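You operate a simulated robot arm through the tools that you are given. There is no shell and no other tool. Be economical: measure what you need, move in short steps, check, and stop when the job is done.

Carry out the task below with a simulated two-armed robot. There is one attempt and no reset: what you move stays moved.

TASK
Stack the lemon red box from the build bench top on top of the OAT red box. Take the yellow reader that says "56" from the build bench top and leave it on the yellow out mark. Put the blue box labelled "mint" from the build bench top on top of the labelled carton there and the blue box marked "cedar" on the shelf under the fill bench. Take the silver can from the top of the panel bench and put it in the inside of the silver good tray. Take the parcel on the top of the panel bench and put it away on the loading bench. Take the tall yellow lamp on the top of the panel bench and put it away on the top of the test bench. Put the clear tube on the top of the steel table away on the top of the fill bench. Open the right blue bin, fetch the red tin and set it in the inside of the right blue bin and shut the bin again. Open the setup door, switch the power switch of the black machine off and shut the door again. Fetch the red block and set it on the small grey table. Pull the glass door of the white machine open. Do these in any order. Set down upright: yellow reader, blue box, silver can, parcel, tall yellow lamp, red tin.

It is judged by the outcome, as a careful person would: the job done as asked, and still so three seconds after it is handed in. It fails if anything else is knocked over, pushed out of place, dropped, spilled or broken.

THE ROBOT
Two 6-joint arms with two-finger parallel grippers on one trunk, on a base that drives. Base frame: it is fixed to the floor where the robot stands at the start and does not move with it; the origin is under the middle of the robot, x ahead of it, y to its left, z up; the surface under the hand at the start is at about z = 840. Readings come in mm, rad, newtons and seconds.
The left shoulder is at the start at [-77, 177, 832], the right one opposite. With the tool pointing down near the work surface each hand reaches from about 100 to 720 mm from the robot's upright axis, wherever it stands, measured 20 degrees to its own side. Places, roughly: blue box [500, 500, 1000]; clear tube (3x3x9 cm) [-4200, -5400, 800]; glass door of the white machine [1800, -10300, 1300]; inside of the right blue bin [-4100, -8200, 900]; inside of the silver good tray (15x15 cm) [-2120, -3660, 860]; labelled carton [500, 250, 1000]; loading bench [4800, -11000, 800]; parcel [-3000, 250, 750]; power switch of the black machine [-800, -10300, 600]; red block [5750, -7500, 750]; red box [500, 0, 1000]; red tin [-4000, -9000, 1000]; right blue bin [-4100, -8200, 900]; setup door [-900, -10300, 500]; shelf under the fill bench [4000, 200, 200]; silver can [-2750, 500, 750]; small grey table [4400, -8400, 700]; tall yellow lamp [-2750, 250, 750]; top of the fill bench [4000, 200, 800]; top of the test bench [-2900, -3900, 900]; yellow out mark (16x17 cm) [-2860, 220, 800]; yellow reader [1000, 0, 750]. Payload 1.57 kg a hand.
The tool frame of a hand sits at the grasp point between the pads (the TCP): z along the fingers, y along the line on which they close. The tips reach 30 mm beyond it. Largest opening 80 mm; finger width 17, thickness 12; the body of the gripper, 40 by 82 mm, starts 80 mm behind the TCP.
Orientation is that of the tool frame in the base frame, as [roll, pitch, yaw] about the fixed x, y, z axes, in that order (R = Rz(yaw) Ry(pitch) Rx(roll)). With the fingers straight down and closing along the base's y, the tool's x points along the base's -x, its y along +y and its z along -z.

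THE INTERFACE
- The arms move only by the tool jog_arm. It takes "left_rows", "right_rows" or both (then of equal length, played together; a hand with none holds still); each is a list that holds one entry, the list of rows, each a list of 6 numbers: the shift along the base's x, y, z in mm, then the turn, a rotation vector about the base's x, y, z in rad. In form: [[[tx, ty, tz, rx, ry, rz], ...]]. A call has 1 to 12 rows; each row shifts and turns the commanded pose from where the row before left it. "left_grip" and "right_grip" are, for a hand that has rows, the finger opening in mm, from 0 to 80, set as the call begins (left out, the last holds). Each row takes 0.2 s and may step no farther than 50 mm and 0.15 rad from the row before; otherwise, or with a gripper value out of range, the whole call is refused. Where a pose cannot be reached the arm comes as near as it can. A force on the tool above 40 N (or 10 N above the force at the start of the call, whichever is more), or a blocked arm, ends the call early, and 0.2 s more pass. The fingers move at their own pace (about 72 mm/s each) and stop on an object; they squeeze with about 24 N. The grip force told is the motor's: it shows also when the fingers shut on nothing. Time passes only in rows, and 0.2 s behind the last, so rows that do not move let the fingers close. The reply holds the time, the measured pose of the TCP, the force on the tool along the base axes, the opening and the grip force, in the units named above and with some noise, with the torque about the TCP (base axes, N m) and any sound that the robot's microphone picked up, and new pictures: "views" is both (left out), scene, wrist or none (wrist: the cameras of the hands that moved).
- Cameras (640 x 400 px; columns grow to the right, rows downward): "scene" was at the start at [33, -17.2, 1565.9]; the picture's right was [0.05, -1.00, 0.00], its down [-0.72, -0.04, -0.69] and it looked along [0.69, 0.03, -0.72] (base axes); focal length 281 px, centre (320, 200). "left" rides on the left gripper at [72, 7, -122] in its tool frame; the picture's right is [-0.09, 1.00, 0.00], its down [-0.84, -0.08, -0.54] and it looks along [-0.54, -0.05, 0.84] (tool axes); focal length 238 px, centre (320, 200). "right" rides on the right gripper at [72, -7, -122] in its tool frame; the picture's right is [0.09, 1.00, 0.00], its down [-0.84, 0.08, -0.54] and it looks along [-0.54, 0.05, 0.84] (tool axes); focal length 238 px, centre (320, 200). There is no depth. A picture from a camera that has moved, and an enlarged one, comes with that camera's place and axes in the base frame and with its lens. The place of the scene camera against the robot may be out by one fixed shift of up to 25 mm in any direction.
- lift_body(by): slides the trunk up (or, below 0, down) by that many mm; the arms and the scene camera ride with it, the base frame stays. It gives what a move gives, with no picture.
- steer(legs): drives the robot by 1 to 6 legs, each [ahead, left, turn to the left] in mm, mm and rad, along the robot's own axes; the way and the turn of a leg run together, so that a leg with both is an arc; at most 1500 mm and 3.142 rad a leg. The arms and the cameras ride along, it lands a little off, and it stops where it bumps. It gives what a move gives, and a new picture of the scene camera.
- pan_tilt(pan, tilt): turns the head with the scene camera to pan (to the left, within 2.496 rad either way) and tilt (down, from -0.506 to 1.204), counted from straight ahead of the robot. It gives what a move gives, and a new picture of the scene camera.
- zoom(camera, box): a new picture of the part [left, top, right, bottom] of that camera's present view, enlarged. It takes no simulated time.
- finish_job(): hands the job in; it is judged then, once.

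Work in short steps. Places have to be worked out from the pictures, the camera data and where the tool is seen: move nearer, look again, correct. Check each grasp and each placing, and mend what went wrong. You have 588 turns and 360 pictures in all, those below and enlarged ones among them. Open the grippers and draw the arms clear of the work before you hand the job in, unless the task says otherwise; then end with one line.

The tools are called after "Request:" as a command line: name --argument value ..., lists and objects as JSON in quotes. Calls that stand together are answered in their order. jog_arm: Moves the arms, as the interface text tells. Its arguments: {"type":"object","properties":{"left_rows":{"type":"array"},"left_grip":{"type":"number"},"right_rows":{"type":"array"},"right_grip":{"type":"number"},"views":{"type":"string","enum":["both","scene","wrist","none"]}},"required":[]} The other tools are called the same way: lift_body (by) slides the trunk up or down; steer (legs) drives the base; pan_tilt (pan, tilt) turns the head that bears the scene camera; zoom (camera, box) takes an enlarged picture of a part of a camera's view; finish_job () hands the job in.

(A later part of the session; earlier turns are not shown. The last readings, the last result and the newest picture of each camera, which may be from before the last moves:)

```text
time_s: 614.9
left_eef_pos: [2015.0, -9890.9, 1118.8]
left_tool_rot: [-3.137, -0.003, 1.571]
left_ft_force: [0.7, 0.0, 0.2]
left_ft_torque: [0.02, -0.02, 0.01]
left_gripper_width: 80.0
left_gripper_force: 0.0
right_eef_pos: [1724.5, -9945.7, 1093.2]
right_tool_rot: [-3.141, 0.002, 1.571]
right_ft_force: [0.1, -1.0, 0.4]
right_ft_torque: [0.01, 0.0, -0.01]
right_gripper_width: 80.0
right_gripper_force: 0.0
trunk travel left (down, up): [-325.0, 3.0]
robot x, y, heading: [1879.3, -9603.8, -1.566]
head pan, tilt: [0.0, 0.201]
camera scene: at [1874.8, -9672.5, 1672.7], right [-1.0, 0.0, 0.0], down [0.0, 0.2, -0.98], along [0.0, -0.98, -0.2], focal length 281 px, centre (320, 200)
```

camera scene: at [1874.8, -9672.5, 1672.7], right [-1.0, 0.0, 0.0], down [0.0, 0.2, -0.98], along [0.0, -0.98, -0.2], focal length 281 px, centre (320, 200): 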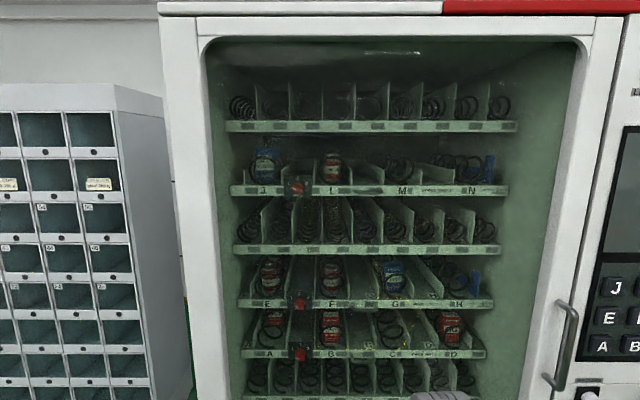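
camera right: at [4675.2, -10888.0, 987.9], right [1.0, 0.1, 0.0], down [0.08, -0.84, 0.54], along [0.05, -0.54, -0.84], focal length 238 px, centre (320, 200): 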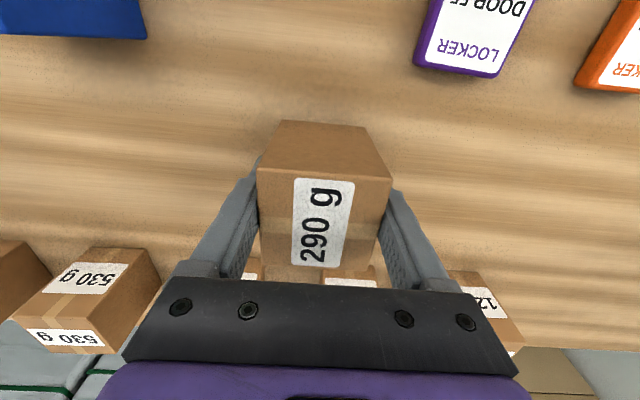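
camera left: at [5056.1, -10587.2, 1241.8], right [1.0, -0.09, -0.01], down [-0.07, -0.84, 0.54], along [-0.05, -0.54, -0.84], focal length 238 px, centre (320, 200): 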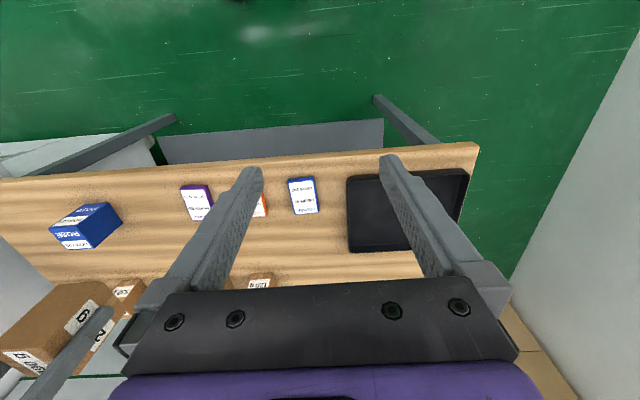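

The glass door has a vertical handle at ≈[1300,-10245], z≈1090–1325, hinge on the left (x≈2200). Strafe so the handle faces the right arm and look closer.

Request:
steer --legs '[[0, -430, 0]]'

Request:
pan_tilt --pan -0.2 --tilt 0.5

```text
time_s: 619.2
left_eef_pos: [1596.0, -9894.3, 1118.3]
left_tool_rot: [-3.136, -0.002, 1.591]
left_ft_force: [0.4, -0.1, 0.4]
left_ft_torque: [0.0, 0.02, 0.03]
left_gripper_width: 80.1
left_gripper_force: 0.0
right_eef_pos: [1305.8, -9955.6, 1093.2]
right_tool_rot: [-3.141, 0.001, 1.59]
right_ft_force: [-0.3, 0.2, 0.2]
right_ft_torque: [-0.04, -0.01, -0.02]
right_gripper_width: 79.9
right_gripper_force: 0.1
trunk travel left (down, up): [-325.0, 3.0]
robot x, y, heading: [1457.2, -9608.1, -1.554]
head pan, tilt: [0.0, 0.201]
camera scene: at [1451.2, -9678.2, 1672.7], right [-1.0, -0.02, 0.0], down [0.0, 0.2, -0.98], along [0.02, -0.98, -0.2], focal length 281 px, centre (320, 200)
```

scene: 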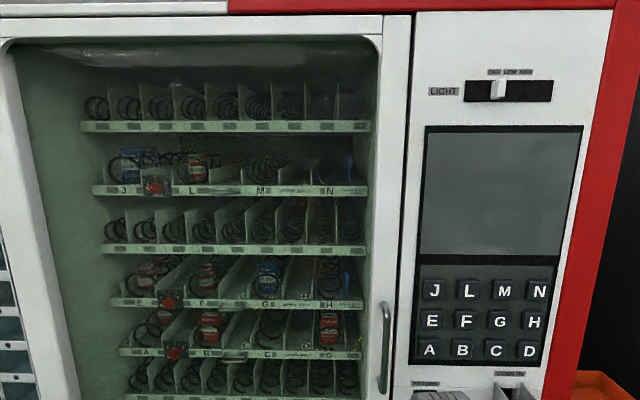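

```text
time_s: 620.0
left_eef_pos: [1596.6, -9893.5, 1118.9]
left_tool_rot: [-3.136, -0.001, 1.593]
left_ft_force: [-0.9, -0.2, -0.6]
left_ft_torque: [-0.01, 0.0, 0.01]
left_gripper_width: 79.8
left_gripper_force: 0.2
right_eef_pos: [1305.7, -9954.4, 1093.6]
right_tool_rot: [3.142, 0.003, 1.588]
right_ft_force: [0.7, -0.6, 0.2]
right_ft_torque: [0.03, 0.01, 0.0]
right_gripper_width: 79.7
right_gripper_force: 0.1
trunk travel left (down, up): [-325.0, 3.0]
robot x, y, heading: [1455.0, -9608.5, -1.547]
head pan, tilt: [-0.201, 0.499]
camera scene: at [1433.0, -9674.6, 1645.1], right [-0.98, 0.18, 0.0], down [0.08, 0.47, -0.88], along [-0.15, -0.86, -0.48], focal length 281 px, centre (320, 200)
```

scene: 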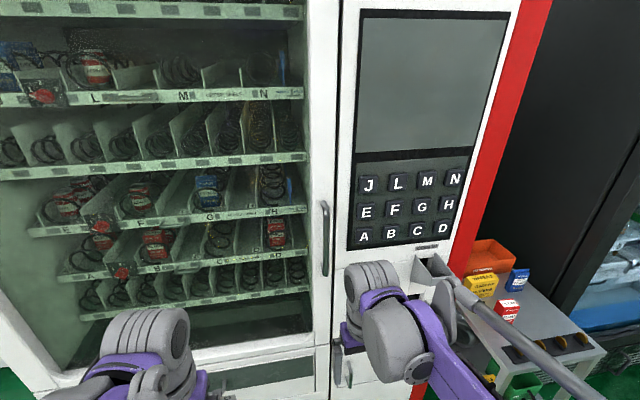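

Triangulated handle: x≈1320, y≈-10231, z≈1097–1337. Rotate the right tool to point forward (−y) at z≈1220.

Request:
jog_arm --right_rows '[[[1, 0, 12, -0.143, 0, 0], [1, 0, 12, -0.143, 0, 0], [1, 0, 12, -0.143, 0, 0], [1, 0, 12, -0.143, 0, 0], [1, 0, 12, -0.143, 0, 0], [1, 0, 12, -0.143, 0, 0], [1, 0, 12, -0.143, 0, 0], [1, 0, 12, -0.143, 0, 0], [1, 0, 12, -0.143, 0, 0], [1, 0, 12, -0.143, 0, 0], [1, 0, 5, -0.14, 0, 0]]]' --right_grip 60

```text
time_s: 622.4
left_eef_pos: [1596.6, -9894.0, 1119.3]
left_tool_rot: [-3.138, -0.002, 1.593]
left_ft_force: [0.0, 0.0, -0.1]
left_ft_torque: [0.04, -0.01, 0.01]
left_gripper_width: 79.8
left_gripper_force: 0.1
right_eef_pos: [1319.7, -9962.8, 1219.3]
right_tool_rot: [-1.597, 1.551, 3.114]
right_ft_force: [-0.4, -0.1, 0.5]
right_ft_torque: [-0.01, 0.02, -0.02]
right_gripper_width: 60.1
right_gripper_force: 0.1
right hand out of reach, approached as far as the arm can: row 9, 10
trunk travel left (down, up): [-325.0, 3.0]
robot x, y, heading: [1455.2, -9606.4, -1.55]
head pan, tilt: [-0.201, 0.499]
camera scene: at [1432.9, -9674.4, 1645.0], right [-0.98, 0.18, 0.0], down [0.08, 0.47, -0.88], along [-0.15, -0.86, -0.48], focal length 281 px, centre (320, 200)
camera right: at [1311.5, -9841.7, 1145.9], right [0.99, 0.0, -0.11], down [0.09, 0.54, 0.84], along [0.06, -0.84, 0.54], focal length 238 px, centre (320, 200)
```

scene: 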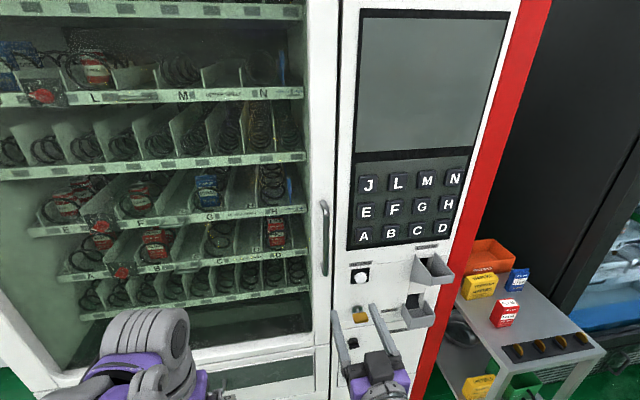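
right: 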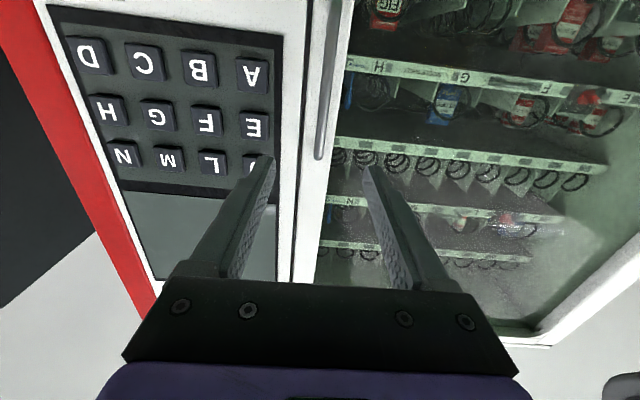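

Handle at x≈1331 near z 1215. Shift and advance most of the way.

Request:
jog_arm --right_rows '[[[11, -30, 0, 0, 0, 0], [0, -45, 0, 0, 0, 0], [0, -45, 0, 0, 0, 0], [0, -45, 0, 0, 0, 0], [0, -30, 0, 0, 0, 0], [0, 0, 0, 0, 0, 0]]]'

```text
time_s: 623.8
left_eef_pos: [1596.9, -9893.0, 1119.2]
left_tool_rot: [-3.136, 0.0, 1.591]
left_ft_force: [0.0, 0.1, 0.2]
left_ft_torque: [0.0, 0.0, 0.0]
left_gripper_width: 79.8
left_gripper_force: 0.0
right_eef_pos: [1330.0, -10160.1, 1218.8]
right_tool_rot: [-1.58, 1.552, 3.134]
right_ft_force: [-0.1, 0.2, 0.1]
right_ft_torque: [0.03, 0.0, 0.01]
right_gripper_width: 60.1
right_gripper_force: 0.1
trunk travel left (down, up): [-325.0, 3.0]
robot x, y, heading: [1455.1, -9607.8, -1.545]
head pan, tilt: [-0.201, 0.499]
camera scene: at [1432.9, -9673.9, 1645.0], right [-0.98, 0.18, 0.0], down [0.08, 0.47, -0.88], along [-0.15, -0.86, -0.48], focal length 281 px, centre (320, 200)
camera right: at [1322.7, -10038.0, 1147.0], right [0.99, 0.0, -0.11], down [0.09, 0.54, 0.84], along [0.06, -0.84, 0.54], focal length 238 px, centre (320, 200)
```

scene: 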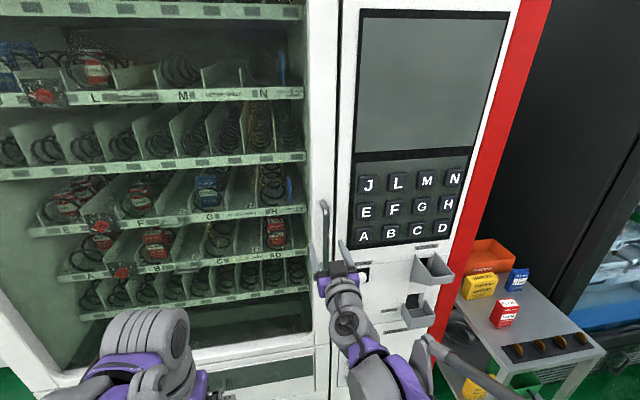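
right: 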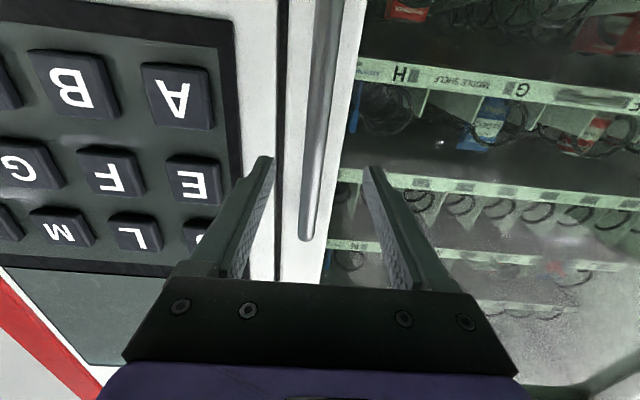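

Bar is between the fingers. Advance the last 65 mm.

Request:
jog_arm --right_rows '[[[0, -30, 0, 0, 0, 0], [0, -20, 0, 0, 0, 0], [0, -8, 0, 0, 0, 0], [0, -7, 0, 0, 0, 0], [0, 0, 0, 0, 0, 0]]]' --views "wrist"

```text
time_s: 625.0
left_eef_pos: [1596.1, -9891.1, 1120.0]
left_tool_rot: [-3.136, 0.001, 1.591]
left_ft_force: [0.4, 0.1, -0.5]
left_ft_torque: [-0.03, -0.01, 0.0]
left_gripper_width: 80.1
left_gripper_force: 0.1
right_eef_pos: [1330.6, -10219.6, 1220.8]
right_tool_rot: [-1.524, 1.553, -3.095]
right_ft_force: [0.1, 27.4, -14.9]
right_ft_torque: [0.49, -0.49, -0.93]
right_gripper_width: 59.8
right_gripper_force: 0.0
trunk travel left (down, up): [-325.0, 3.0]
robot x, y, heading: [1457.1, -9606.8, -1.542]
head pan, tilt: [-0.201, 0.499]
camera right: at [1323.1, -10098.2, 1147.2], right [0.99, 0.0, -0.11], down [0.09, 0.54, 0.83], along [0.06, -0.84, 0.54], focal length 238 px, centre (320, 200)
```

right: 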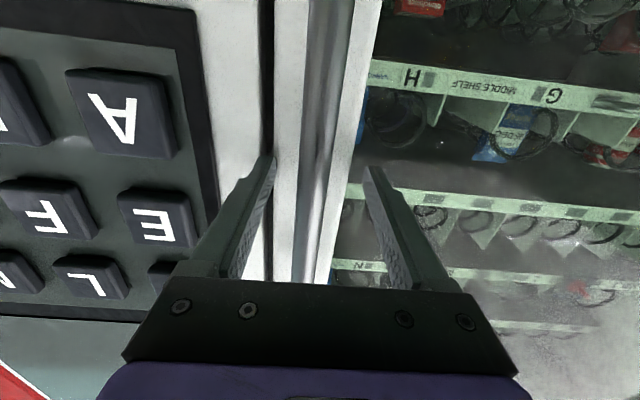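

Fingertips touch the front. Back off 6 mm and close on the bar.

Request:
jog_arm --right_rows '[[[0, 8, 0, 0, 0, 0], [0, 0, 0, 0, 0, 0]]]' --views "none"

Request:
jog_arm --right_rows '[[[0, 0, 0, 0, 0, 0], [0, 0, 0, 0, 0, 0], [0, 0, 0, 0, 0, 0]]]' --right_grip 0 --views "wrist"

```text
time_s: 625.6
left_eef_pos: [1597.1, -9893.2, 1119.3]
left_tool_rot: [-3.137, 0.001, 1.592]
left_ft_force: [0.1, -0.6, 0.5]
left_ft_torque: [0.01, -0.01, 0.04]
left_gripper_width: 80.2
left_gripper_force: 0.0
right_eef_pos: [1330.4, -10216.4, 1219.3]
right_tool_rot: [-1.556, 1.548, -3.129]
right_ft_force: [-1.0, 1.3, -0.7]
right_ft_torque: [-0.02, -0.02, 0.0]
right_gripper_width: 60.0
right_gripper_force: 0.0
trunk travel left (down, up): [-325.0, 3.0]
robot x, y, heading: [1458.1, -9606.4, -1.546]
head pan, tilt: [-0.201, 0.499]
```

```text
time_s: 626.4
left_eef_pos: [1593.3, -9894.2, 1120.6]
left_tool_rot: [-3.14, 0.001, 1.592]
left_ft_force: [-0.6, -0.2, -0.8]
left_ft_torque: [0.03, 0.02, 0.0]
left_gripper_width: 80.3
left_gripper_force: 0.1
right_eef_pos: [1324.7, -10216.2, 1219.2]
right_tool_rot: [-1.51, 1.556, -3.084]
right_ft_force: [-19.8, 0.6, 1.9]
right_ft_torque: [-0.04, -0.45, 0.05]
right_gripper_width: 15.5
right_gripper_force: 31.4
trunk travel left (down, up): [-325.0, 3.0]
robot x, y, heading: [1455.5, -9607.7, -1.547]
head pan, tilt: [-0.201, 0.499]
camera right: at [1318.8, -10094.3, 1146.3], right [0.99, 0.0, -0.11], down [0.09, 0.54, 0.83], along [0.05, -0.84, 0.54], focal length 238 px, centre (320, 200)
```

right: 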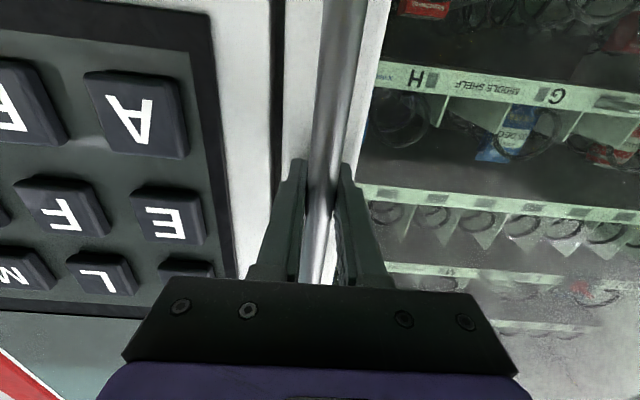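

Bar gripped (15.5 mm). Pull gently in +y.

Request:
jog_arm --right_rows '[[[-3, 10, 0, 0, 0, 0], [0, 15, 0, 0, 0, 0], [0, 15, 0, 0, 0, 0], [0, 15, 0, 0, 0, 0], [0, 0, 0, 0, 0, 0]]]' --views "both"

```text
time_s: 627.6
left_eef_pos: [1598.7, -9892.1, 1118.8]
left_tool_rot: [-3.135, 0.0, 1.591]
left_ft_force: [0.2, -0.4, 0.7]
left_ft_torque: [0.0, 0.02, 0.01]
left_gripper_width: 79.9
left_gripper_force: 0.2
right_eef_pos: [1329.7, -10160.9, 1219.1]
right_tool_rot: [-1.542, 1.55, -3.111]
right_ft_force: [4.4, 0.2, 22.6]
right_ft_torque: [0.12, -0.61, 0.1]
right_gripper_width: 15.8
right_gripper_force: 31.3
trunk travel left (down, up): [-325.0, 3.0]
robot x, y, heading: [1456.5, -9604.0, -1.544]
head pan, tilt: [-0.201, 0.499]
camera scene: at [1434.3, -9672.7, 1645.2], right [-0.98, 0.18, 0.0], down [0.08, 0.47, -0.88], along [-0.15, -0.86, -0.48], focal length 281 px, centre (320, 200)
camera right: at [1322.3, -10039.7, 1145.9], right [0.99, 0.0, -0.11], down [0.09, 0.54, 0.83], along [0.06, -0.84, 0.54], focal length 238 px, centre (320, 200)
```

scene: 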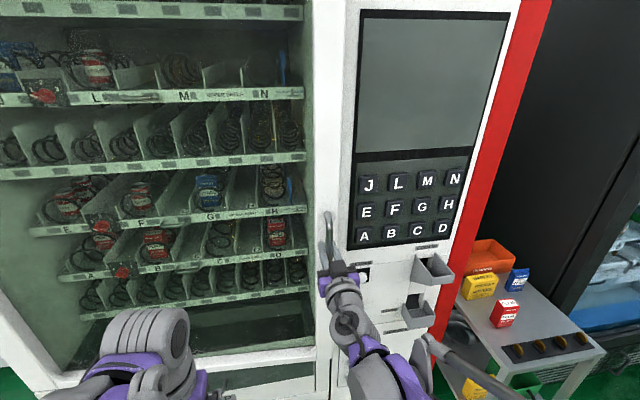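
right: 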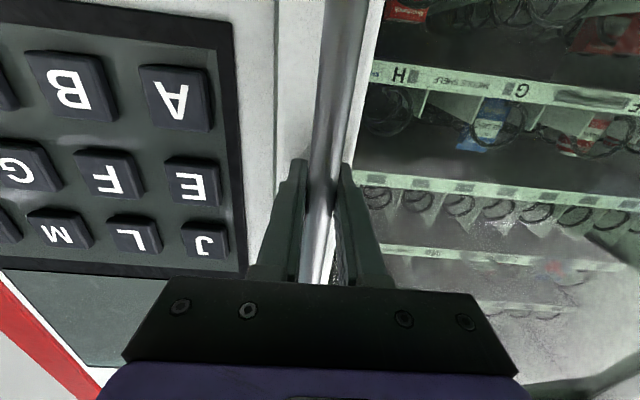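

The door moves. Keep pulling along the arc, turning the tool with the door.

Request:
jog_arm --right_rows '[[[1.9, 25, 0, 0, 0, -0.028], [2.7, 25, 0, 0, 0, -0.028], [3.3, 25, 0, 0, 0, -0.028], [4.1, 25, 0, 0, 0, -0.028], [4.8, 25, 0, 0, 0, -0.028], [5.6, 25, 0, 0, 0, -0.028], [6.3, 25, 0, 0, 0, -0.029], [7.1, 25, 0, 0, 0, -0.029], [0, 0, 0, 0, 0, 0]]]' --views "both"

```text
time_s: 628.9
left_eef_pos: [1598.9, -9892.8, 1116.9]
left_tool_rot: [-3.134, 0.0, 1.596]
left_ft_force: [0.0, 0.0, 0.3]
left_ft_torque: [0.0, 0.0, 0.02]
left_gripper_width: 80.0
left_gripper_force: 0.0
right_eef_pos: [1354.9, -10029.5, 1216.7]
right_tool_rot: [-1.744, 1.549, 2.844]
right_ft_force: [26.7, -6.3, -3.8]
right_ft_torque: [-0.43, -0.48, -0.19]
right_gripper_width: 16.0
right_gripper_force: 31.3
trunk travel left (down, up): [-325.0, 3.0]
robot x, y, heading: [1454.1, -9606.0, -1.545]
head pan, tilt: [-0.201, 0.499]
stopped in row 6 (right hand): the force on the tool passed its limit at 41 N (the readings are from after the stop); the commanded pose is now the measured one
camera scene: at [1436.8, -9675.1, 1644.7], right [-0.98, 0.17, 0.0], down [0.08, 0.47, -0.88], along [-0.15, -0.86, -0.48], focal length 281 px, centre (320, 200)
camera right: at [1363.0, -9907.1, 1145.4], right [0.99, -0.12, -0.11], down [0.16, 0.52, 0.84], along [-0.05, -0.84, 0.54], focal length 238 px, centre (320, 200)
```

scene: 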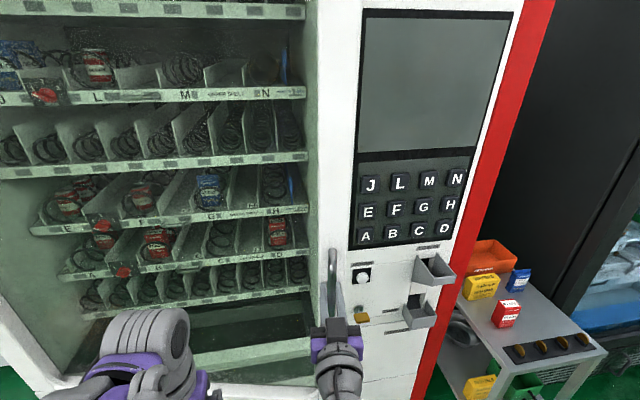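
right: 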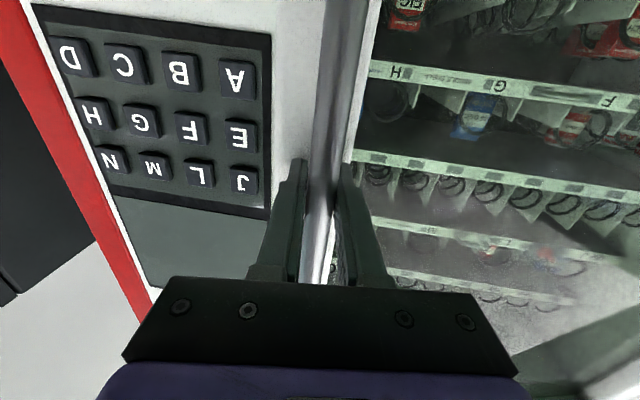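

Side force says the arc needs more +x. Shift +x slightly to see the force change.

Request:
jog_arm --right_rows '[[[6, 0, 0, 0, 0, 0], [0, 0, 0, 0, 0, 0]]]' --views "none"

```text
time_s: 629.5
left_eef_pos: [1597.6, -9893.3, 1118.7]
left_tool_rot: [-3.136, -0.002, 1.592]
left_ft_force: [-0.1, -0.3, -0.1]
left_ft_torque: [0.0, -0.03, -0.04]
left_gripper_width: 79.9
left_gripper_force: 0.1
right_eef_pos: [1354.5, -10028.6, 1218.0]
right_tool_rot: [-1.691, 1.551, 2.882]
right_ft_force: [5.3, -1.1, -5.1]
right_ft_torque: [-0.01, -0.58, -0.19]
right_gripper_width: 15.8
right_gripper_force: 31.0
trunk travel left (down, up): [-325.0, 3.0]
robot x, y, heading: [1458.2, -9606.8, -1.544]
head pan, tilt: [-0.201, 0.499]
```

The arc fits hinge ≈[2200,-10275], radius ≈879; door is at ≈16°. Continue by moving the base along the arc with the grip held.

Request:
steer --legs '[[-110, 45, 0]]'

```text
time_s: 630.7
left_eef_pos: [1637.0, -9784.9, 1121.7]
left_tool_rot: [-3.139, 0.0, 1.591]
left_ft_force: [0.4, -0.6, 0.6]
left_ft_torque: [0.01, 0.0, -0.01]
left_gripper_width: 80.2
left_gripper_force: 0.1
right_eef_pos: [1393.9, -9920.2, 1217.2]
right_tool_rot: [-1.772, 1.555, 2.797]
right_ft_force: [-13.4, 3.9, -11.6]
right_ft_torque: [0.35, -0.6, 0.03]
right_gripper_width: 15.8
right_gripper_force: 31.8
trunk travel left (down, up): [-325.0, 3.0]
robot x, y, heading: [1500.9, -9496.2, -1.544]
head pan, tilt: [-0.201, 0.499]
camera scene: at [1472.9, -9566.5, 1645.2], right [-0.98, 0.18, 0.0], down [0.09, 0.47, -0.88], along [-0.16, -0.86, -0.48], focal length 281 px, centre (320, 200)
```

scene: 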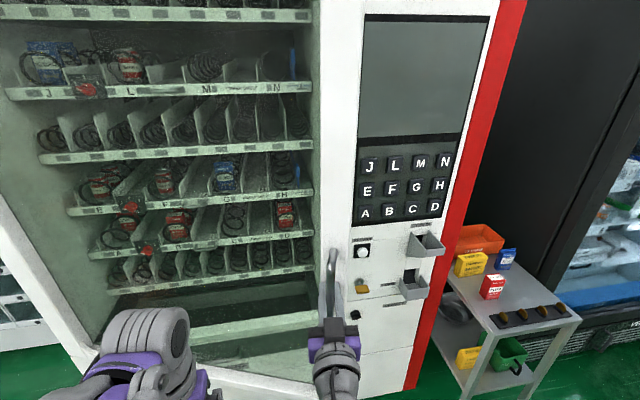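

Works well. Two more legs along the arc.

Request:
steer --legs '[[-107, 60, 0], [-97, 75, 0]]'

```text
time_s: 633.1
left_eef_pos: [1771.1, -9575.0, 1120.1]
left_tool_rot: [-3.14, 0.001, 1.588]
left_ft_force: [0.1, 0.9, -0.4]
left_ft_torque: [-0.01, 0.02, -0.02]
left_gripper_width: 79.9
left_gripper_force: 0.0
right_eef_pos: [1522.6, -9708.8, 1218.6]
right_tool_rot: [-1.594, 1.556, 2.96]
right_ft_force: [-11.0, 9.3, 9.3]
right_ft_torque: [0.51, -0.71, -0.32]
right_gripper_width: 15.9
right_gripper_force: 31.3
trunk travel left (down, up): [-325.0, 3.0]
robot x, y, heading: [1629.6, -9290.1, -1.548]
head pan, tilt: [-0.201, 0.499]
stopped in leg 2: the force on the tool passed its limit at 41 N (the readings are from after the stop); the commanded pose is now the measured one
camera scene: at [1608.0, -9354.1, 1645.2], right [-0.98, 0.18, 0.0], down [0.09, 0.47, -0.88], along [-0.16, -0.86, -0.48], focal length 281 px, centre (320, 200)
```

scene: 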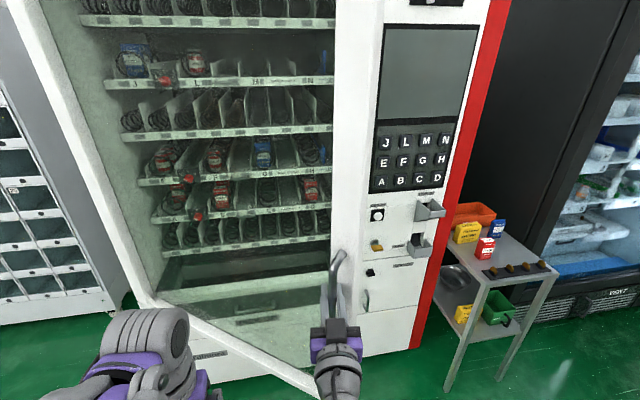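

Door at ≈40°. Pull further with the arm along the arc.

Request:
jog_arm --right_rows '[[[10, 11.6, 0, 0, 0, -0.03], [10, 11.6, 0, 0, 0, -0.03], [10.5, 11.2, 0, 0, 0, -0.03], [10.5, 11.2, 0, 0, 0, -0.03], [10.9, 10.8, 0, 0, 0, -0.03], [10.9, 10.8, 0, 0, 0, -0.03], [11.2, 10.4, 0, 0, 0, -0.03], [11.2, 10.4, 0, 0, 0, -0.03]]]' --views "scene"

```text
time_s: 634.6
left_eef_pos: [1769.5, -9574.0, 1120.4]
left_tool_rot: [-3.138, 0.001, 1.591]
left_ft_force: [0.1, 0.6, -0.2]
left_ft_torque: [-0.04, 0.01, -0.01]
left_gripper_width: 80.2
left_gripper_force: 0.1
right_eef_pos: [1586.6, -9637.2, 1218.1]
right_tool_rot: [-1.403, 1.555, 2.966]
right_ft_force: [-13.5, 14.7, 9.8]
right_ft_torque: [-0.4, -0.54, 0.39]
right_gripper_width: 15.8
right_gripper_force: 32.0
trunk travel left (down, up): [-325.0, 3.0]
robot x, y, heading: [1630.1, -9288.0, -1.555]
head pan, tilt: [-0.201, 0.499]
stopped in row 7 (right hand): the force on the tool passed its limit at 41 N (the readings are from after the stop); the commanded pose is now the measured one
camera scene: at [1606.5, -9352.8, 1645.1], right [-0.98, 0.18, 0.0], down [0.09, 0.47, -0.88], along [-0.16, -0.87, -0.48], focal length 281 px, centre (320, 200)
```

scene: 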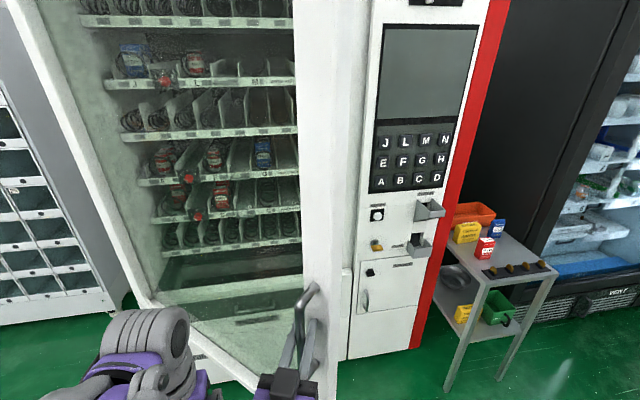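

Door at ≈46°. Move the base further along the arc for a wider opening.

Request:
steer --legs '[[-62, 83, 0]]'

Request:
steer --legs '[[-58, 90, 0]]'

```text
time_s: 635.5
left_eef_pos: [1795.1, -9556.0, 1120.5]
left_tool_rot: [-3.136, 0.001, 1.589]
left_ft_force: [0.4, -1.0, -0.5]
left_ft_torque: [-0.01, 0.05, -0.01]
left_gripper_width: 79.8
left_gripper_force: 0.1
right_eef_pos: [1607.3, -9616.8, 1216.9]
right_tool_rot: [-1.327, 1.553, 3.026]
right_ft_force: [-12.4, 13.8, -0.3]
right_ft_torque: [0.44, -0.73, -0.7]
right_gripper_width: 16.0
right_gripper_force: 31.2
trunk travel left (down, up): [-325.0, 3.0]
robot x, y, heading: [1653.0, -9270.3, -1.548]
head pan, tilt: [-0.201, 0.499]
stopped in leg 1: the force on the tool passed its limit at 42 N (the readings are from after the stop); the commanded pose is now the measured one
camera scene: at [1631.0, -9335.3, 1645.2], right [-0.98, 0.18, 0.0], down [0.09, 0.47, -0.88], along [-0.16, -0.86, -0.48], focal length 281 px, centre (320, 200)
```

scene: 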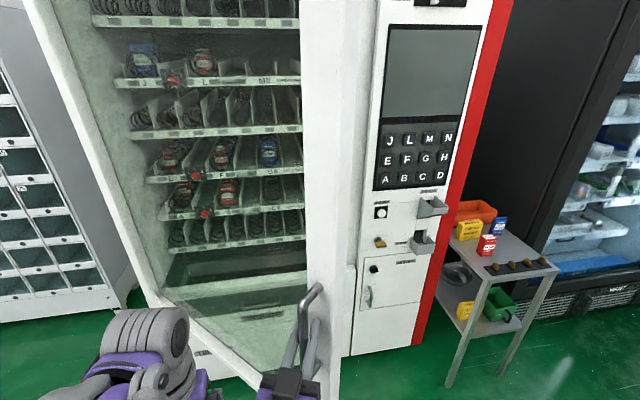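

```text
time_s: 636.6
left_eef_pos: [1827.6, -9533.2, 1120.3]
left_tool_rot: [-3.136, 0.003, 1.589]
left_ft_force: [0.1, 0.7, -0.1]
left_ft_torque: [-0.05, 0.06, 0.02]
left_gripper_width: 79.8
left_gripper_force: 0.0
right_eef_pos: [1636.4, -9591.8, 1217.4]
right_tool_rot: [-1.164, 1.551, -3.108]
right_ft_force: [-13.0, 16.1, 1.3]
right_ft_torque: [0.57, -0.74, -0.65]
right_gripper_width: 16.2
right_gripper_force: 31.2
trunk travel left (down, up): [-325.0, 3.0]
robot x, y, heading: [1689.7, -9247.9, -1.547]
head pan, tilt: [-0.201, 0.499]
stopped in leg 1: the force on the tool passed its limit at 42 N (the readings are from after the stop); the commanded pose is now the measured one
camera scene: at [1665.3, -9310.9, 1645.3], right [-0.98, 0.18, 0.0], down [0.09, 0.47, -0.88], along [-0.16, -0.86, -0.48], focal length 281 px, centre (320, 200)
```

scene: 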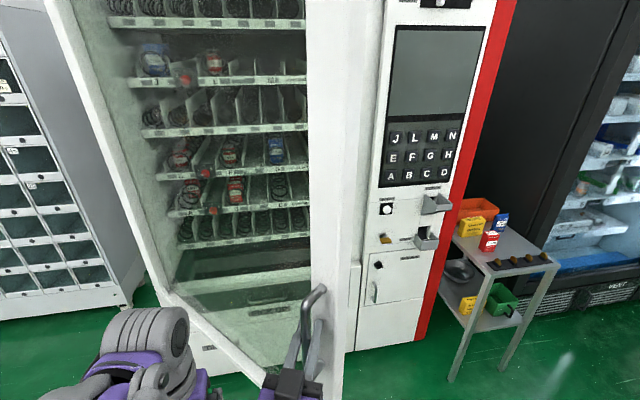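

Door ≈51° open. Release the handle, back the hand off, and I'll push the door's inner side further open.

Request:
jog_arm --right_rows '[[[0, 0, 0, 0, 0, 0], [0, 0, 0, 0, 0, 0], [6, 25, 0, 0, 0, 0], [10, 35, 0, 0, 0, 0], [0, 35, 0, 0, 0, 0]]]' --left_rows '[[[15, 30, 0, 0, 0, 0], [15, 30, 0, 0, 0, 0], [15, 30, 0, 0, 0, 0], [15, 30, 0, 0, 0, 0], [0, 0, 0, 0, 0, 0]]]' --right_grip 60 --views "both"

```text
time_s: 637.8
left_eef_pos: [1887.8, -9417.8, 1117.6]
left_tool_rot: [-3.138, -0.001, 1.588]
left_ft_force: [0.0, 0.2, -0.5]
left_ft_torque: [0.05, 0.01, -0.02]
left_gripper_width: 80.0
left_gripper_force: 0.0
right_eef_pos: [1656.2, -9498.5, 1218.9]
right_tool_rot: [-1.292, 1.55, 3.054]
right_ft_force: [-0.6, 0.0, -0.3]
right_ft_torque: [-0.02, 0.0, 0.01]
right_gripper_width: 60.0
right_gripper_force: 0.0
trunk travel left (down, up): [-325.0, 3.0]
robot x, y, heading: [1686.8, -9245.1, -1.552]
head pan, tilt: [-0.201, 0.499]
camera scene: at [1665.3, -9315.6, 1645.1], right [-0.98, 0.18, 0.0], down [0.09, 0.47, -0.88], along [-0.16, -0.86, -0.48], focal length 281 px, centre (320, 200)
camera right: at [1693.5, -9381.8, 1146.1], right [0.93, -0.36, -0.11], down [0.28, 0.48, 0.83], along [-0.24, -0.8, 0.54], focal length 238 px, centre (320, 200)
camera left: at [1894.9, -9346.5, 1240.0], right [1.0, -0.07, -0.01], down [-0.06, -0.84, 0.54], along [-0.04, -0.54, -0.84], focal length 238 px, centre (320, 200)
```

scene: 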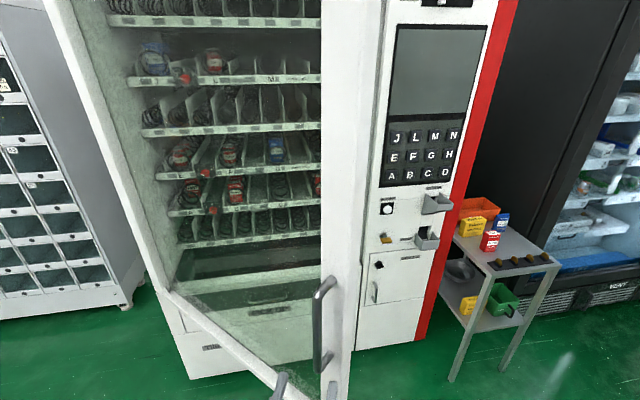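
right: 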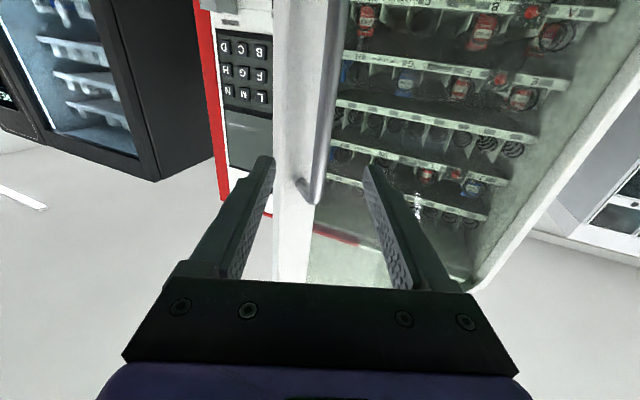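
left: 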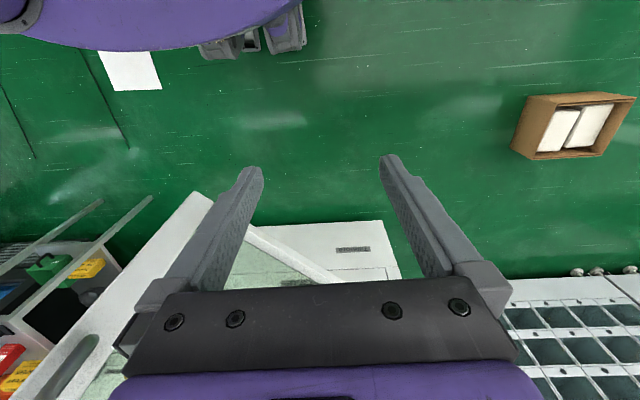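

Now swing the hand around the door's edge: back a bit, west, then forward along the inner side.

Request:
jog_arm --right_rows '[[[0, 25, 0, 0, 0, 0], [-45, 0, 0, 0, 0, 0.03], [-45, 0, 0, 0, 0, 0.05], [-45, 0, 0, 0, 0, 0.05], [-35, 0, 0, 0, 0, 0.05], [0, -45, 0, 0, 0, 0.05], [0, -45, 0, 0, 0, 0.05], [0, -45, 0, 0, 0, 0.05], [0, -45, 0, 0, 0, 0], [0, -35, 0, 0, 0, 0]]]' --right_grip 0 --views "both"

```text
time_s: 639.5
left_eef_pos: [1885.8, -9415.1, 1117.1]
left_tool_rot: [-3.139, 0.0, 1.588]
left_ft_force: [0.1, -0.5, 0.6]
left_ft_torque: [-0.03, -0.03, 0.01]
left_gripper_width: 80.3
left_gripper_force: 0.2
right_eef_pos: [1593.6, -9606.1, 1196.4]
right_tool_rot: [-1.08, 1.55, -2.75]
right_ft_force: [-2.3, 1.0, -0.1]
right_ft_torque: [-0.01, 0.0, 0.28]
right_gripper_width: 0.0
right_gripper_force: 21.8
right hand out of reach, approached as far as the arm can: row 3, 4, 5
trunk travel left (down, up): [-325.0, 3.0]
robot x, y, heading: [1685.8, -9247.5, -1.55]
head pan, tilt: [-0.201, 0.499]
stopped in row 8 (right hand): the force on the tool passed its limit at 126 N (the readings are from after the stop); the commanded pose is now the measured one
camera scene: at [1662.2, -9314.0, 1645.0], right [-0.98, 0.18, 0.0], down [0.09, 0.47, -0.88], along [-0.16, -0.86, -0.48], focal length 281 px, centre (320, 200)
camera right: at [1598.7, -9483.9, 1121.7], right [0.99, -0.1, -0.11], down [0.15, 0.54, 0.83], along [-0.02, -0.84, 0.55], focal length 238 px, centre (320, 200)
```

scene: 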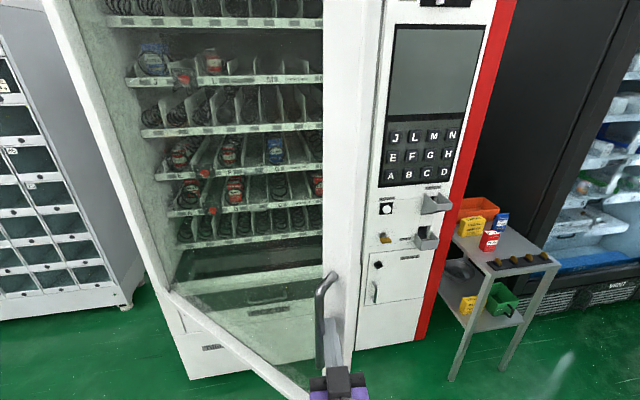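
right: 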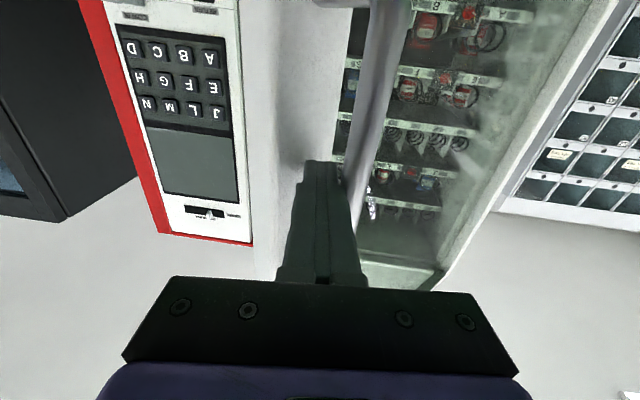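

Reach ran out and the hand bumped the door edge. Back off with the base, go west, forward, then push the inner face by strafing east.

Request:
steer --legs '[[-70, 0, 0], [0, -260, 0], [220, 0, 0]]'

```text
time_s: 640.6
left_eef_pos: [1887.1, -9352.6, 1117.1]
left_tool_rot: [-3.138, 0.001, 1.586]
left_ft_force: [-0.2, -0.1, -0.4]
left_ft_torque: [-0.04, 0.03, -0.02]
left_gripper_width: 79.9
left_gripper_force: 0.1
right_eef_pos: [1594.5, -9540.4, 1194.7]
right_tool_rot: [-1.096, 1.546, -2.766]
right_ft_force: [0.1, 0.6, -0.3]
right_ft_torque: [-0.01, -0.01, -0.01]
right_gripper_width: 0.1
right_gripper_force: 20.9
trunk travel left (down, up): [-325.0, 3.0]
robot x, y, heading: [1683.9, -9182.5, -1.549]
head pan, tilt: [-0.201, 0.499]
stopped in leg 1: the robot was blocked; the commanded pose is now the measured one
camera scene: at [1664.3, -9249.3, 1644.7], right [-0.98, 0.18, 0.0], down [0.09, 0.47, -0.88], along [-0.16, -0.86, -0.48], focal length 281 px, centre (320, 200)
```

scene: 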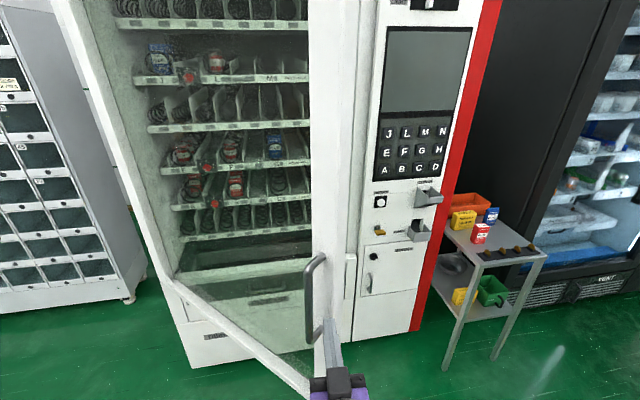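

Touched something behind at y≈-9182, so don't back further. Strafe west first, then forward.

Request:
steer --legs '[[0, -120, 0], [30, -140, 0], [200, 0, 0]]'

```text
time_s: 644.9
left_eef_pos: [1625.3, -9548.9, 1117.0]
left_tool_rot: [-3.129, -0.015, 1.58]
left_ft_force: [0.2, -0.2, 0.0]
left_ft_torque: [0.03, -0.04, 0.02]
left_gripper_width: 80.1
left_gripper_force: 0.1
right_eef_pos: [1335.1, -9743.2, 1195.5]
right_tool_rot: [-1.204, 1.551, -2.866]
right_ft_force: [-1.0, 0.4, 0.3]
right_ft_torque: [0.01, -0.04, 0.01]
right_gripper_width: 0.0
right_gripper_force: 20.8
trunk travel left (down, up): [-325.0, 3.0]
robot x, y, heading: [1427.3, -9385.7, -1.547]
head pan, tilt: [-0.201, 0.499]
stopped in leg 3: the force on the tool passed its limit at 117 N (the readings are from after the stop); the commanded pose is now the measured one
camera scene: at [1403.6, -9452.9, 1644.9], right [-0.98, 0.18, 0.0], down [0.09, 0.47, -0.88], along [-0.16, -0.86, -0.48], focal length 281 px, centre (320, 200)
```

scene: 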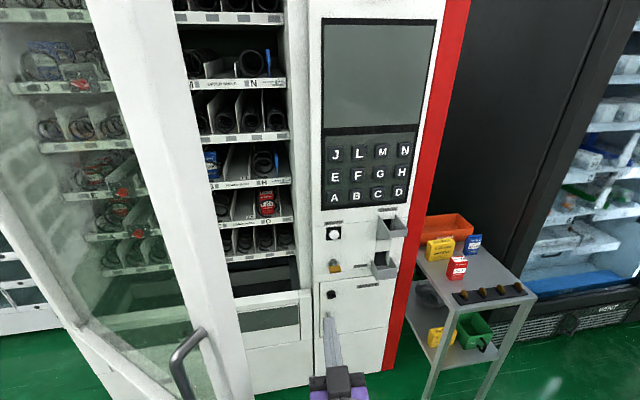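

The left hand touched the open door's outer edge. Retract the left hand, then push from inside with the right by strafing.

Request:
jog_arm --left_rows '[[[0, 35, 0, 0, 0, 0], [20, 35, 0, 0, 0, 0], [30, 30, 0, 0, 0, 0], [40, 20, 0, 0, 0, 0]]]' --views "scene"

```text
time_s: 645.9
left_eef_pos: [1718.8, -9463.7, 1114.0]
left_tool_rot: [-3.121, -0.016, 1.473]
left_ft_force: [-0.1, 0.1, -0.1]
left_ft_torque: [-0.01, 0.01, 0.03]
left_gripper_width: 79.9
left_gripper_force: 0.0
left hand out of reach, approached as far as the arm can: row 2, 3
right_eef_pos: [1337.5, -9740.8, 1195.9]
right_tool_rot: [-1.145, 1.549, -2.815]
right_ft_force: [0.4, 0.0, 0.1]
right_ft_torque: [0.01, 0.02, -0.02]
right_gripper_width: 0.2
right_gripper_force: 21.5
trunk travel left (down, up): [-325.0, 3.0]
robot x, y, heading: [1426.8, -9383.4, -1.555]
head pan, tilt: [-0.201, 0.499]
camera scene: at [1405.7, -9450.2, 1645.1], right [-0.98, 0.18, 0.0], down [0.08, 0.47, -0.88], along [-0.16, -0.86, -0.48], focal length 281 px, centre (320, 200)
```

scene: 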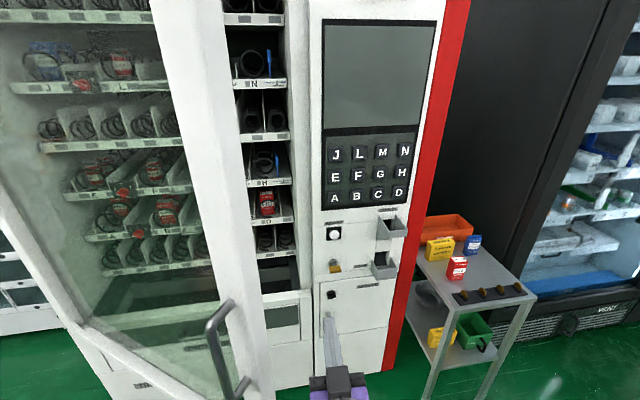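

Door swung back to ≈34°. Move forward so the right hand is inside past the edge, then strafe east.

Request:
steer --legs '[[110, -10, 0], [0, 130, 0]]'

```text
time_s: 648.0
left_eef_pos: [1781.0, -9571.3, 1115.5]
left_tool_rot: [-3.12, -0.013, 1.473]
left_ft_force: [0.6, 0.4, -1.1]
left_ft_torque: [-0.03, 0.0, 0.01]
left_gripper_width: 80.2
left_gripper_force: 0.0
right_eef_pos: [1395.5, -9848.5, 1196.0]
right_tool_rot: [-0.946, 1.552, -2.625]
right_ft_force: [0.3, -0.6, 0.7]
right_ft_torque: [-0.03, 0.03, -0.01]
right_gripper_width: 0.2
right_gripper_force: 21.4
trunk travel left (down, up): [-325.0, 3.0]
robot x, y, heading: [1493.4, -9489.4, -1.546]
head pan, tilt: [-0.201, 0.499]
stopped in leg 2: the force on the tool passed its limit at 82 N (the readings are from after the stop); the commanded pose is now the measured one
camera scene: at [1468.4, -9558.2, 1645.1], right [-0.98, 0.18, 0.0], down [0.08, 0.47, -0.88], along [-0.15, -0.86, -0.48], focal length 281 px, centre (320, 200)
```

scene: 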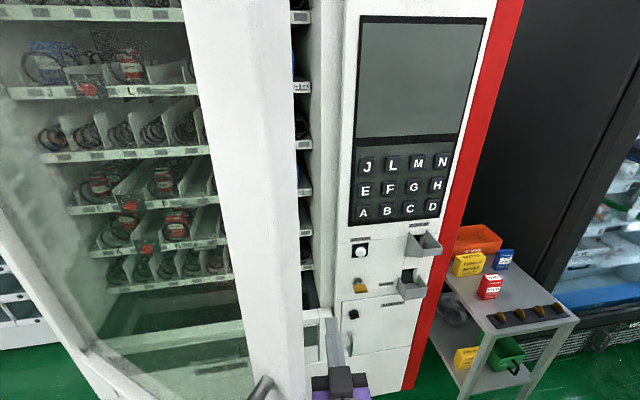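

Contact made. Push gently with the arm along the opening direction.

Request:
jog_arm --right_rows '[[[6, 2, 0, 0, 0, 0], [8, 3, 0, 0, 0, 0], [10, 4, 0, 0, 0, 0], [12, 6, 0, 0, 0, 0], [14, 8, 0, 0, 0, 0], [14, 8, 0, 0, 0, 0], [14, 9, 0, 0, 0, 0], [14, 9, 0, 0, 0, 0]]]' --views "both"

```text
time_s: 648.8
left_eef_pos: [1778.3, -9571.5, 1116.0]
left_tool_rot: [-3.121, -0.014, 1.471]
left_ft_force: [-0.8, -0.7, 0.2]
left_ft_torque: [0.0, -0.01, -0.04]
left_gripper_width: 80.0
left_gripper_force: 0.0
right_eef_pos: [1410.5, -9840.7, 1194.0]
right_tool_rot: [-0.776, 1.555, -2.464]
right_ft_force: [-2.6, 0.5, -1.4]
right_ft_torque: [-0.12, 0.0, 0.3]
right_gripper_width: 0.3
right_gripper_force: 21.2
trunk travel left (down, up): [-325.0, 3.0]
robot x, y, heading: [1489.3, -9490.0, -1.546]
head pan, tilt: [-0.201, 0.499]
stopped in row 3 (right hand): the force on the tool passed its limit at 41 N (the readings are from after the stop); the commanded pose is now the measured one
camera scene: at [1465.8, -9558.3, 1645.1], right [-0.98, 0.18, 0.0], down [0.09, 0.47, -0.88], along [-0.16, -0.86, -0.48], focal length 281 px, centre (320, 200)
camera right: at [1418.5, -9720.2, 1119.3], right [0.99, -0.12, -0.1], down [0.15, 0.54, 0.83], along [-0.04, -0.84, 0.55], focal length 238 px, centre (320, 200)
```

scene: 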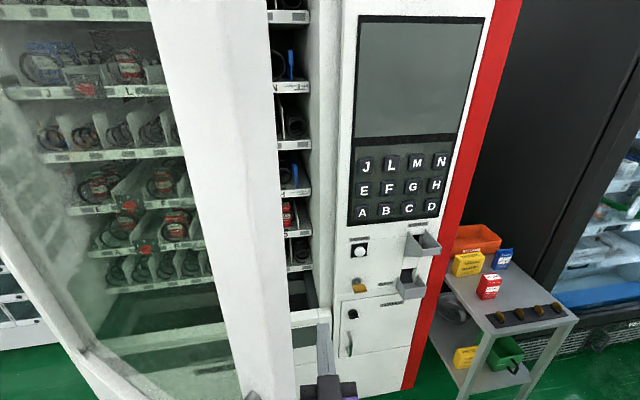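
right: 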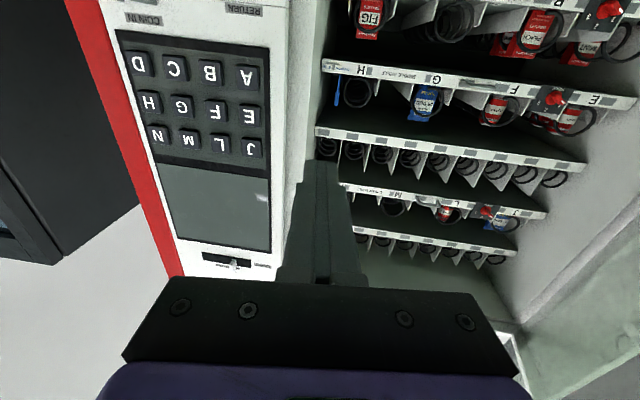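

Keep pushing slowly.

Request:
jog_arm --right_rows '[[[5, 3, 0, 0, 0, 0], [5, 3, 0, 0, 0, 0], [6, 4, 0, 0, 0, 0], [6, 4, 0, 0, 0, 0], [7, 4, 0, 0, 0, 0], [7, 4, 0, 0, 0, 0], [8, 5, 0, 0, 0, 0], [8, 5, 0, 0, 0, 0], [8, 5, 0, 0, 0, 0], [8, 5, 0, 0, 0, 0], [8, 5, 0, 0, 0, 0], [8, 5, 0, 0, 0, 0]]]' --views "none"

```text
time_s: 649.6
left_eef_pos: [1781.9, -9573.2, 1115.4]
left_tool_rot: [-3.118, -0.017, 1.47]
left_ft_force: [0.4, -0.5, 0.5]
left_ft_torque: [0.01, 0.05, 0.01]
left_gripper_width: 80.2
left_gripper_force: 0.1
right_eef_pos: [1428.7, -9832.0, 1195.0]
right_tool_rot: [-0.935, 1.553, -2.621]
right_ft_force: [1.2, 0.0, -0.6]
right_ft_torque: [0.02, 0.0, -0.06]
right_gripper_width: 0.4
right_gripper_force: 21.1
trunk travel left (down, up): [-325.0, 3.0]
robot x, y, heading: [1489.7, -9493.3, -1.546]
head pan, tilt: [-0.201, 0.499]
stopped in row 4 (right hand): the force on the tool passed its limit at 43 N (the readings are from after the stop); the commanded pose is now the measured one
```

Approach very slowly to make steady contact, then accelerate gradually.

Request:
jog_arm --right_rows '[[[2, 1, 0, 0, 0, 0], [2, 1, 0, 0, 0, 0], [2, 1, 0, 0, 0, 0], [2, 1, 0, 0, 0, 0], [3, 2, 0, 0, 0, 0], [3, 2, 0, 0, 0, 0], [4, 2.5, 0, 0, 0, 0], [5, 3, 0, 0, 0, 0], [6, 4, 0, 0, 0, 0], [7, 4.5, 0, 0, 0, 0], [8, 5, 0, 0, 0, 0], [9, 6, 0, 0, 0, 0]]]' --views "scene"

```text
time_s: 652.2
left_eef_pos: [1780.0, -9573.8, 1115.8]
left_tool_rot: [-3.121, -0.015, 1.473]
left_ft_force: [-0.3, -0.8, -0.4]
left_ft_torque: [0.02, 0.02, 0.0]
left_gripper_width: 80.0
left_gripper_force: 0.0
right_eef_pos: [1481.5, -9798.4, 1194.2]
right_tool_rot: [-0.889, 1.554, -2.576]
right_ft_force: [0.2, -0.2, -0.1]
right_ft_torque: [-0.04, -0.03, 0.0]
right_gripper_width: 0.0
right_gripper_force: 21.5
trunk travel left (down, up): [-325.0, 3.0]
robot x, y, heading: [1489.1, -9495.7, -1.547]
head pan, tilt: [-0.201, 0.499]
camera scene: at [1467.5, -9559.9, 1645.1], right [-0.98, 0.18, 0.0], down [0.08, 0.47, -0.88], along [-0.16, -0.86, -0.48], focal length 281 px, centre (320, 200)
```

scene: 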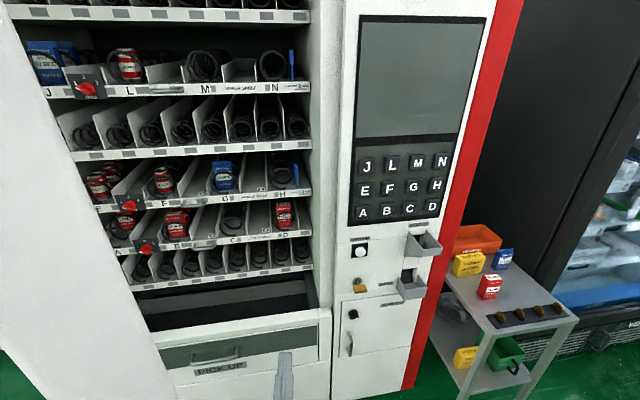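

The door swung much wider. Look left to see its angle.

Request:
pan_tilt --pan 0.5 --tilt 0.6

```text
time_s: 653.3
left_eef_pos: [1779.4, -9572.4, 1115.1]
left_tool_rot: [-3.122, -0.016, 1.473]
left_ft_force: [0.5, 0.7, 0.4]
left_ft_torque: [-0.04, -0.04, -0.03]
left_gripper_width: 79.9
left_gripper_force: 0.0
right_eef_pos: [1480.7, -9798.3, 1194.4]
right_tool_rot: [-0.842, 1.555, -2.529]
right_ft_force: [1.4, 0.4, 0.7]
right_ft_torque: [0.03, -0.02, 0.01]
right_gripper_width: 0.1
right_gripper_force: 21.0
trunk travel left (down, up): [-325.0, 3.0]
robot x, y, heading: [1487.7, -9492.1, -1.547]
head pan, tilt: [0.499, 0.6]
camera scene: at [1526.4, -9546.1, 1636.0], right [-0.87, -0.5, 0.0], down [-0.28, 0.49, -0.83], along [0.41, -0.72, -0.56], focal length 281 px, centre (320, 200)
```

scene: 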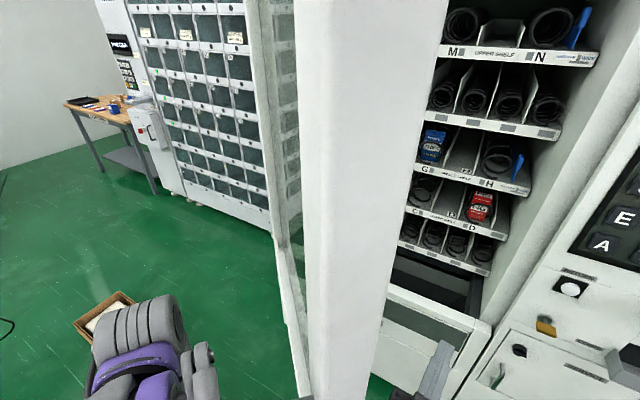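

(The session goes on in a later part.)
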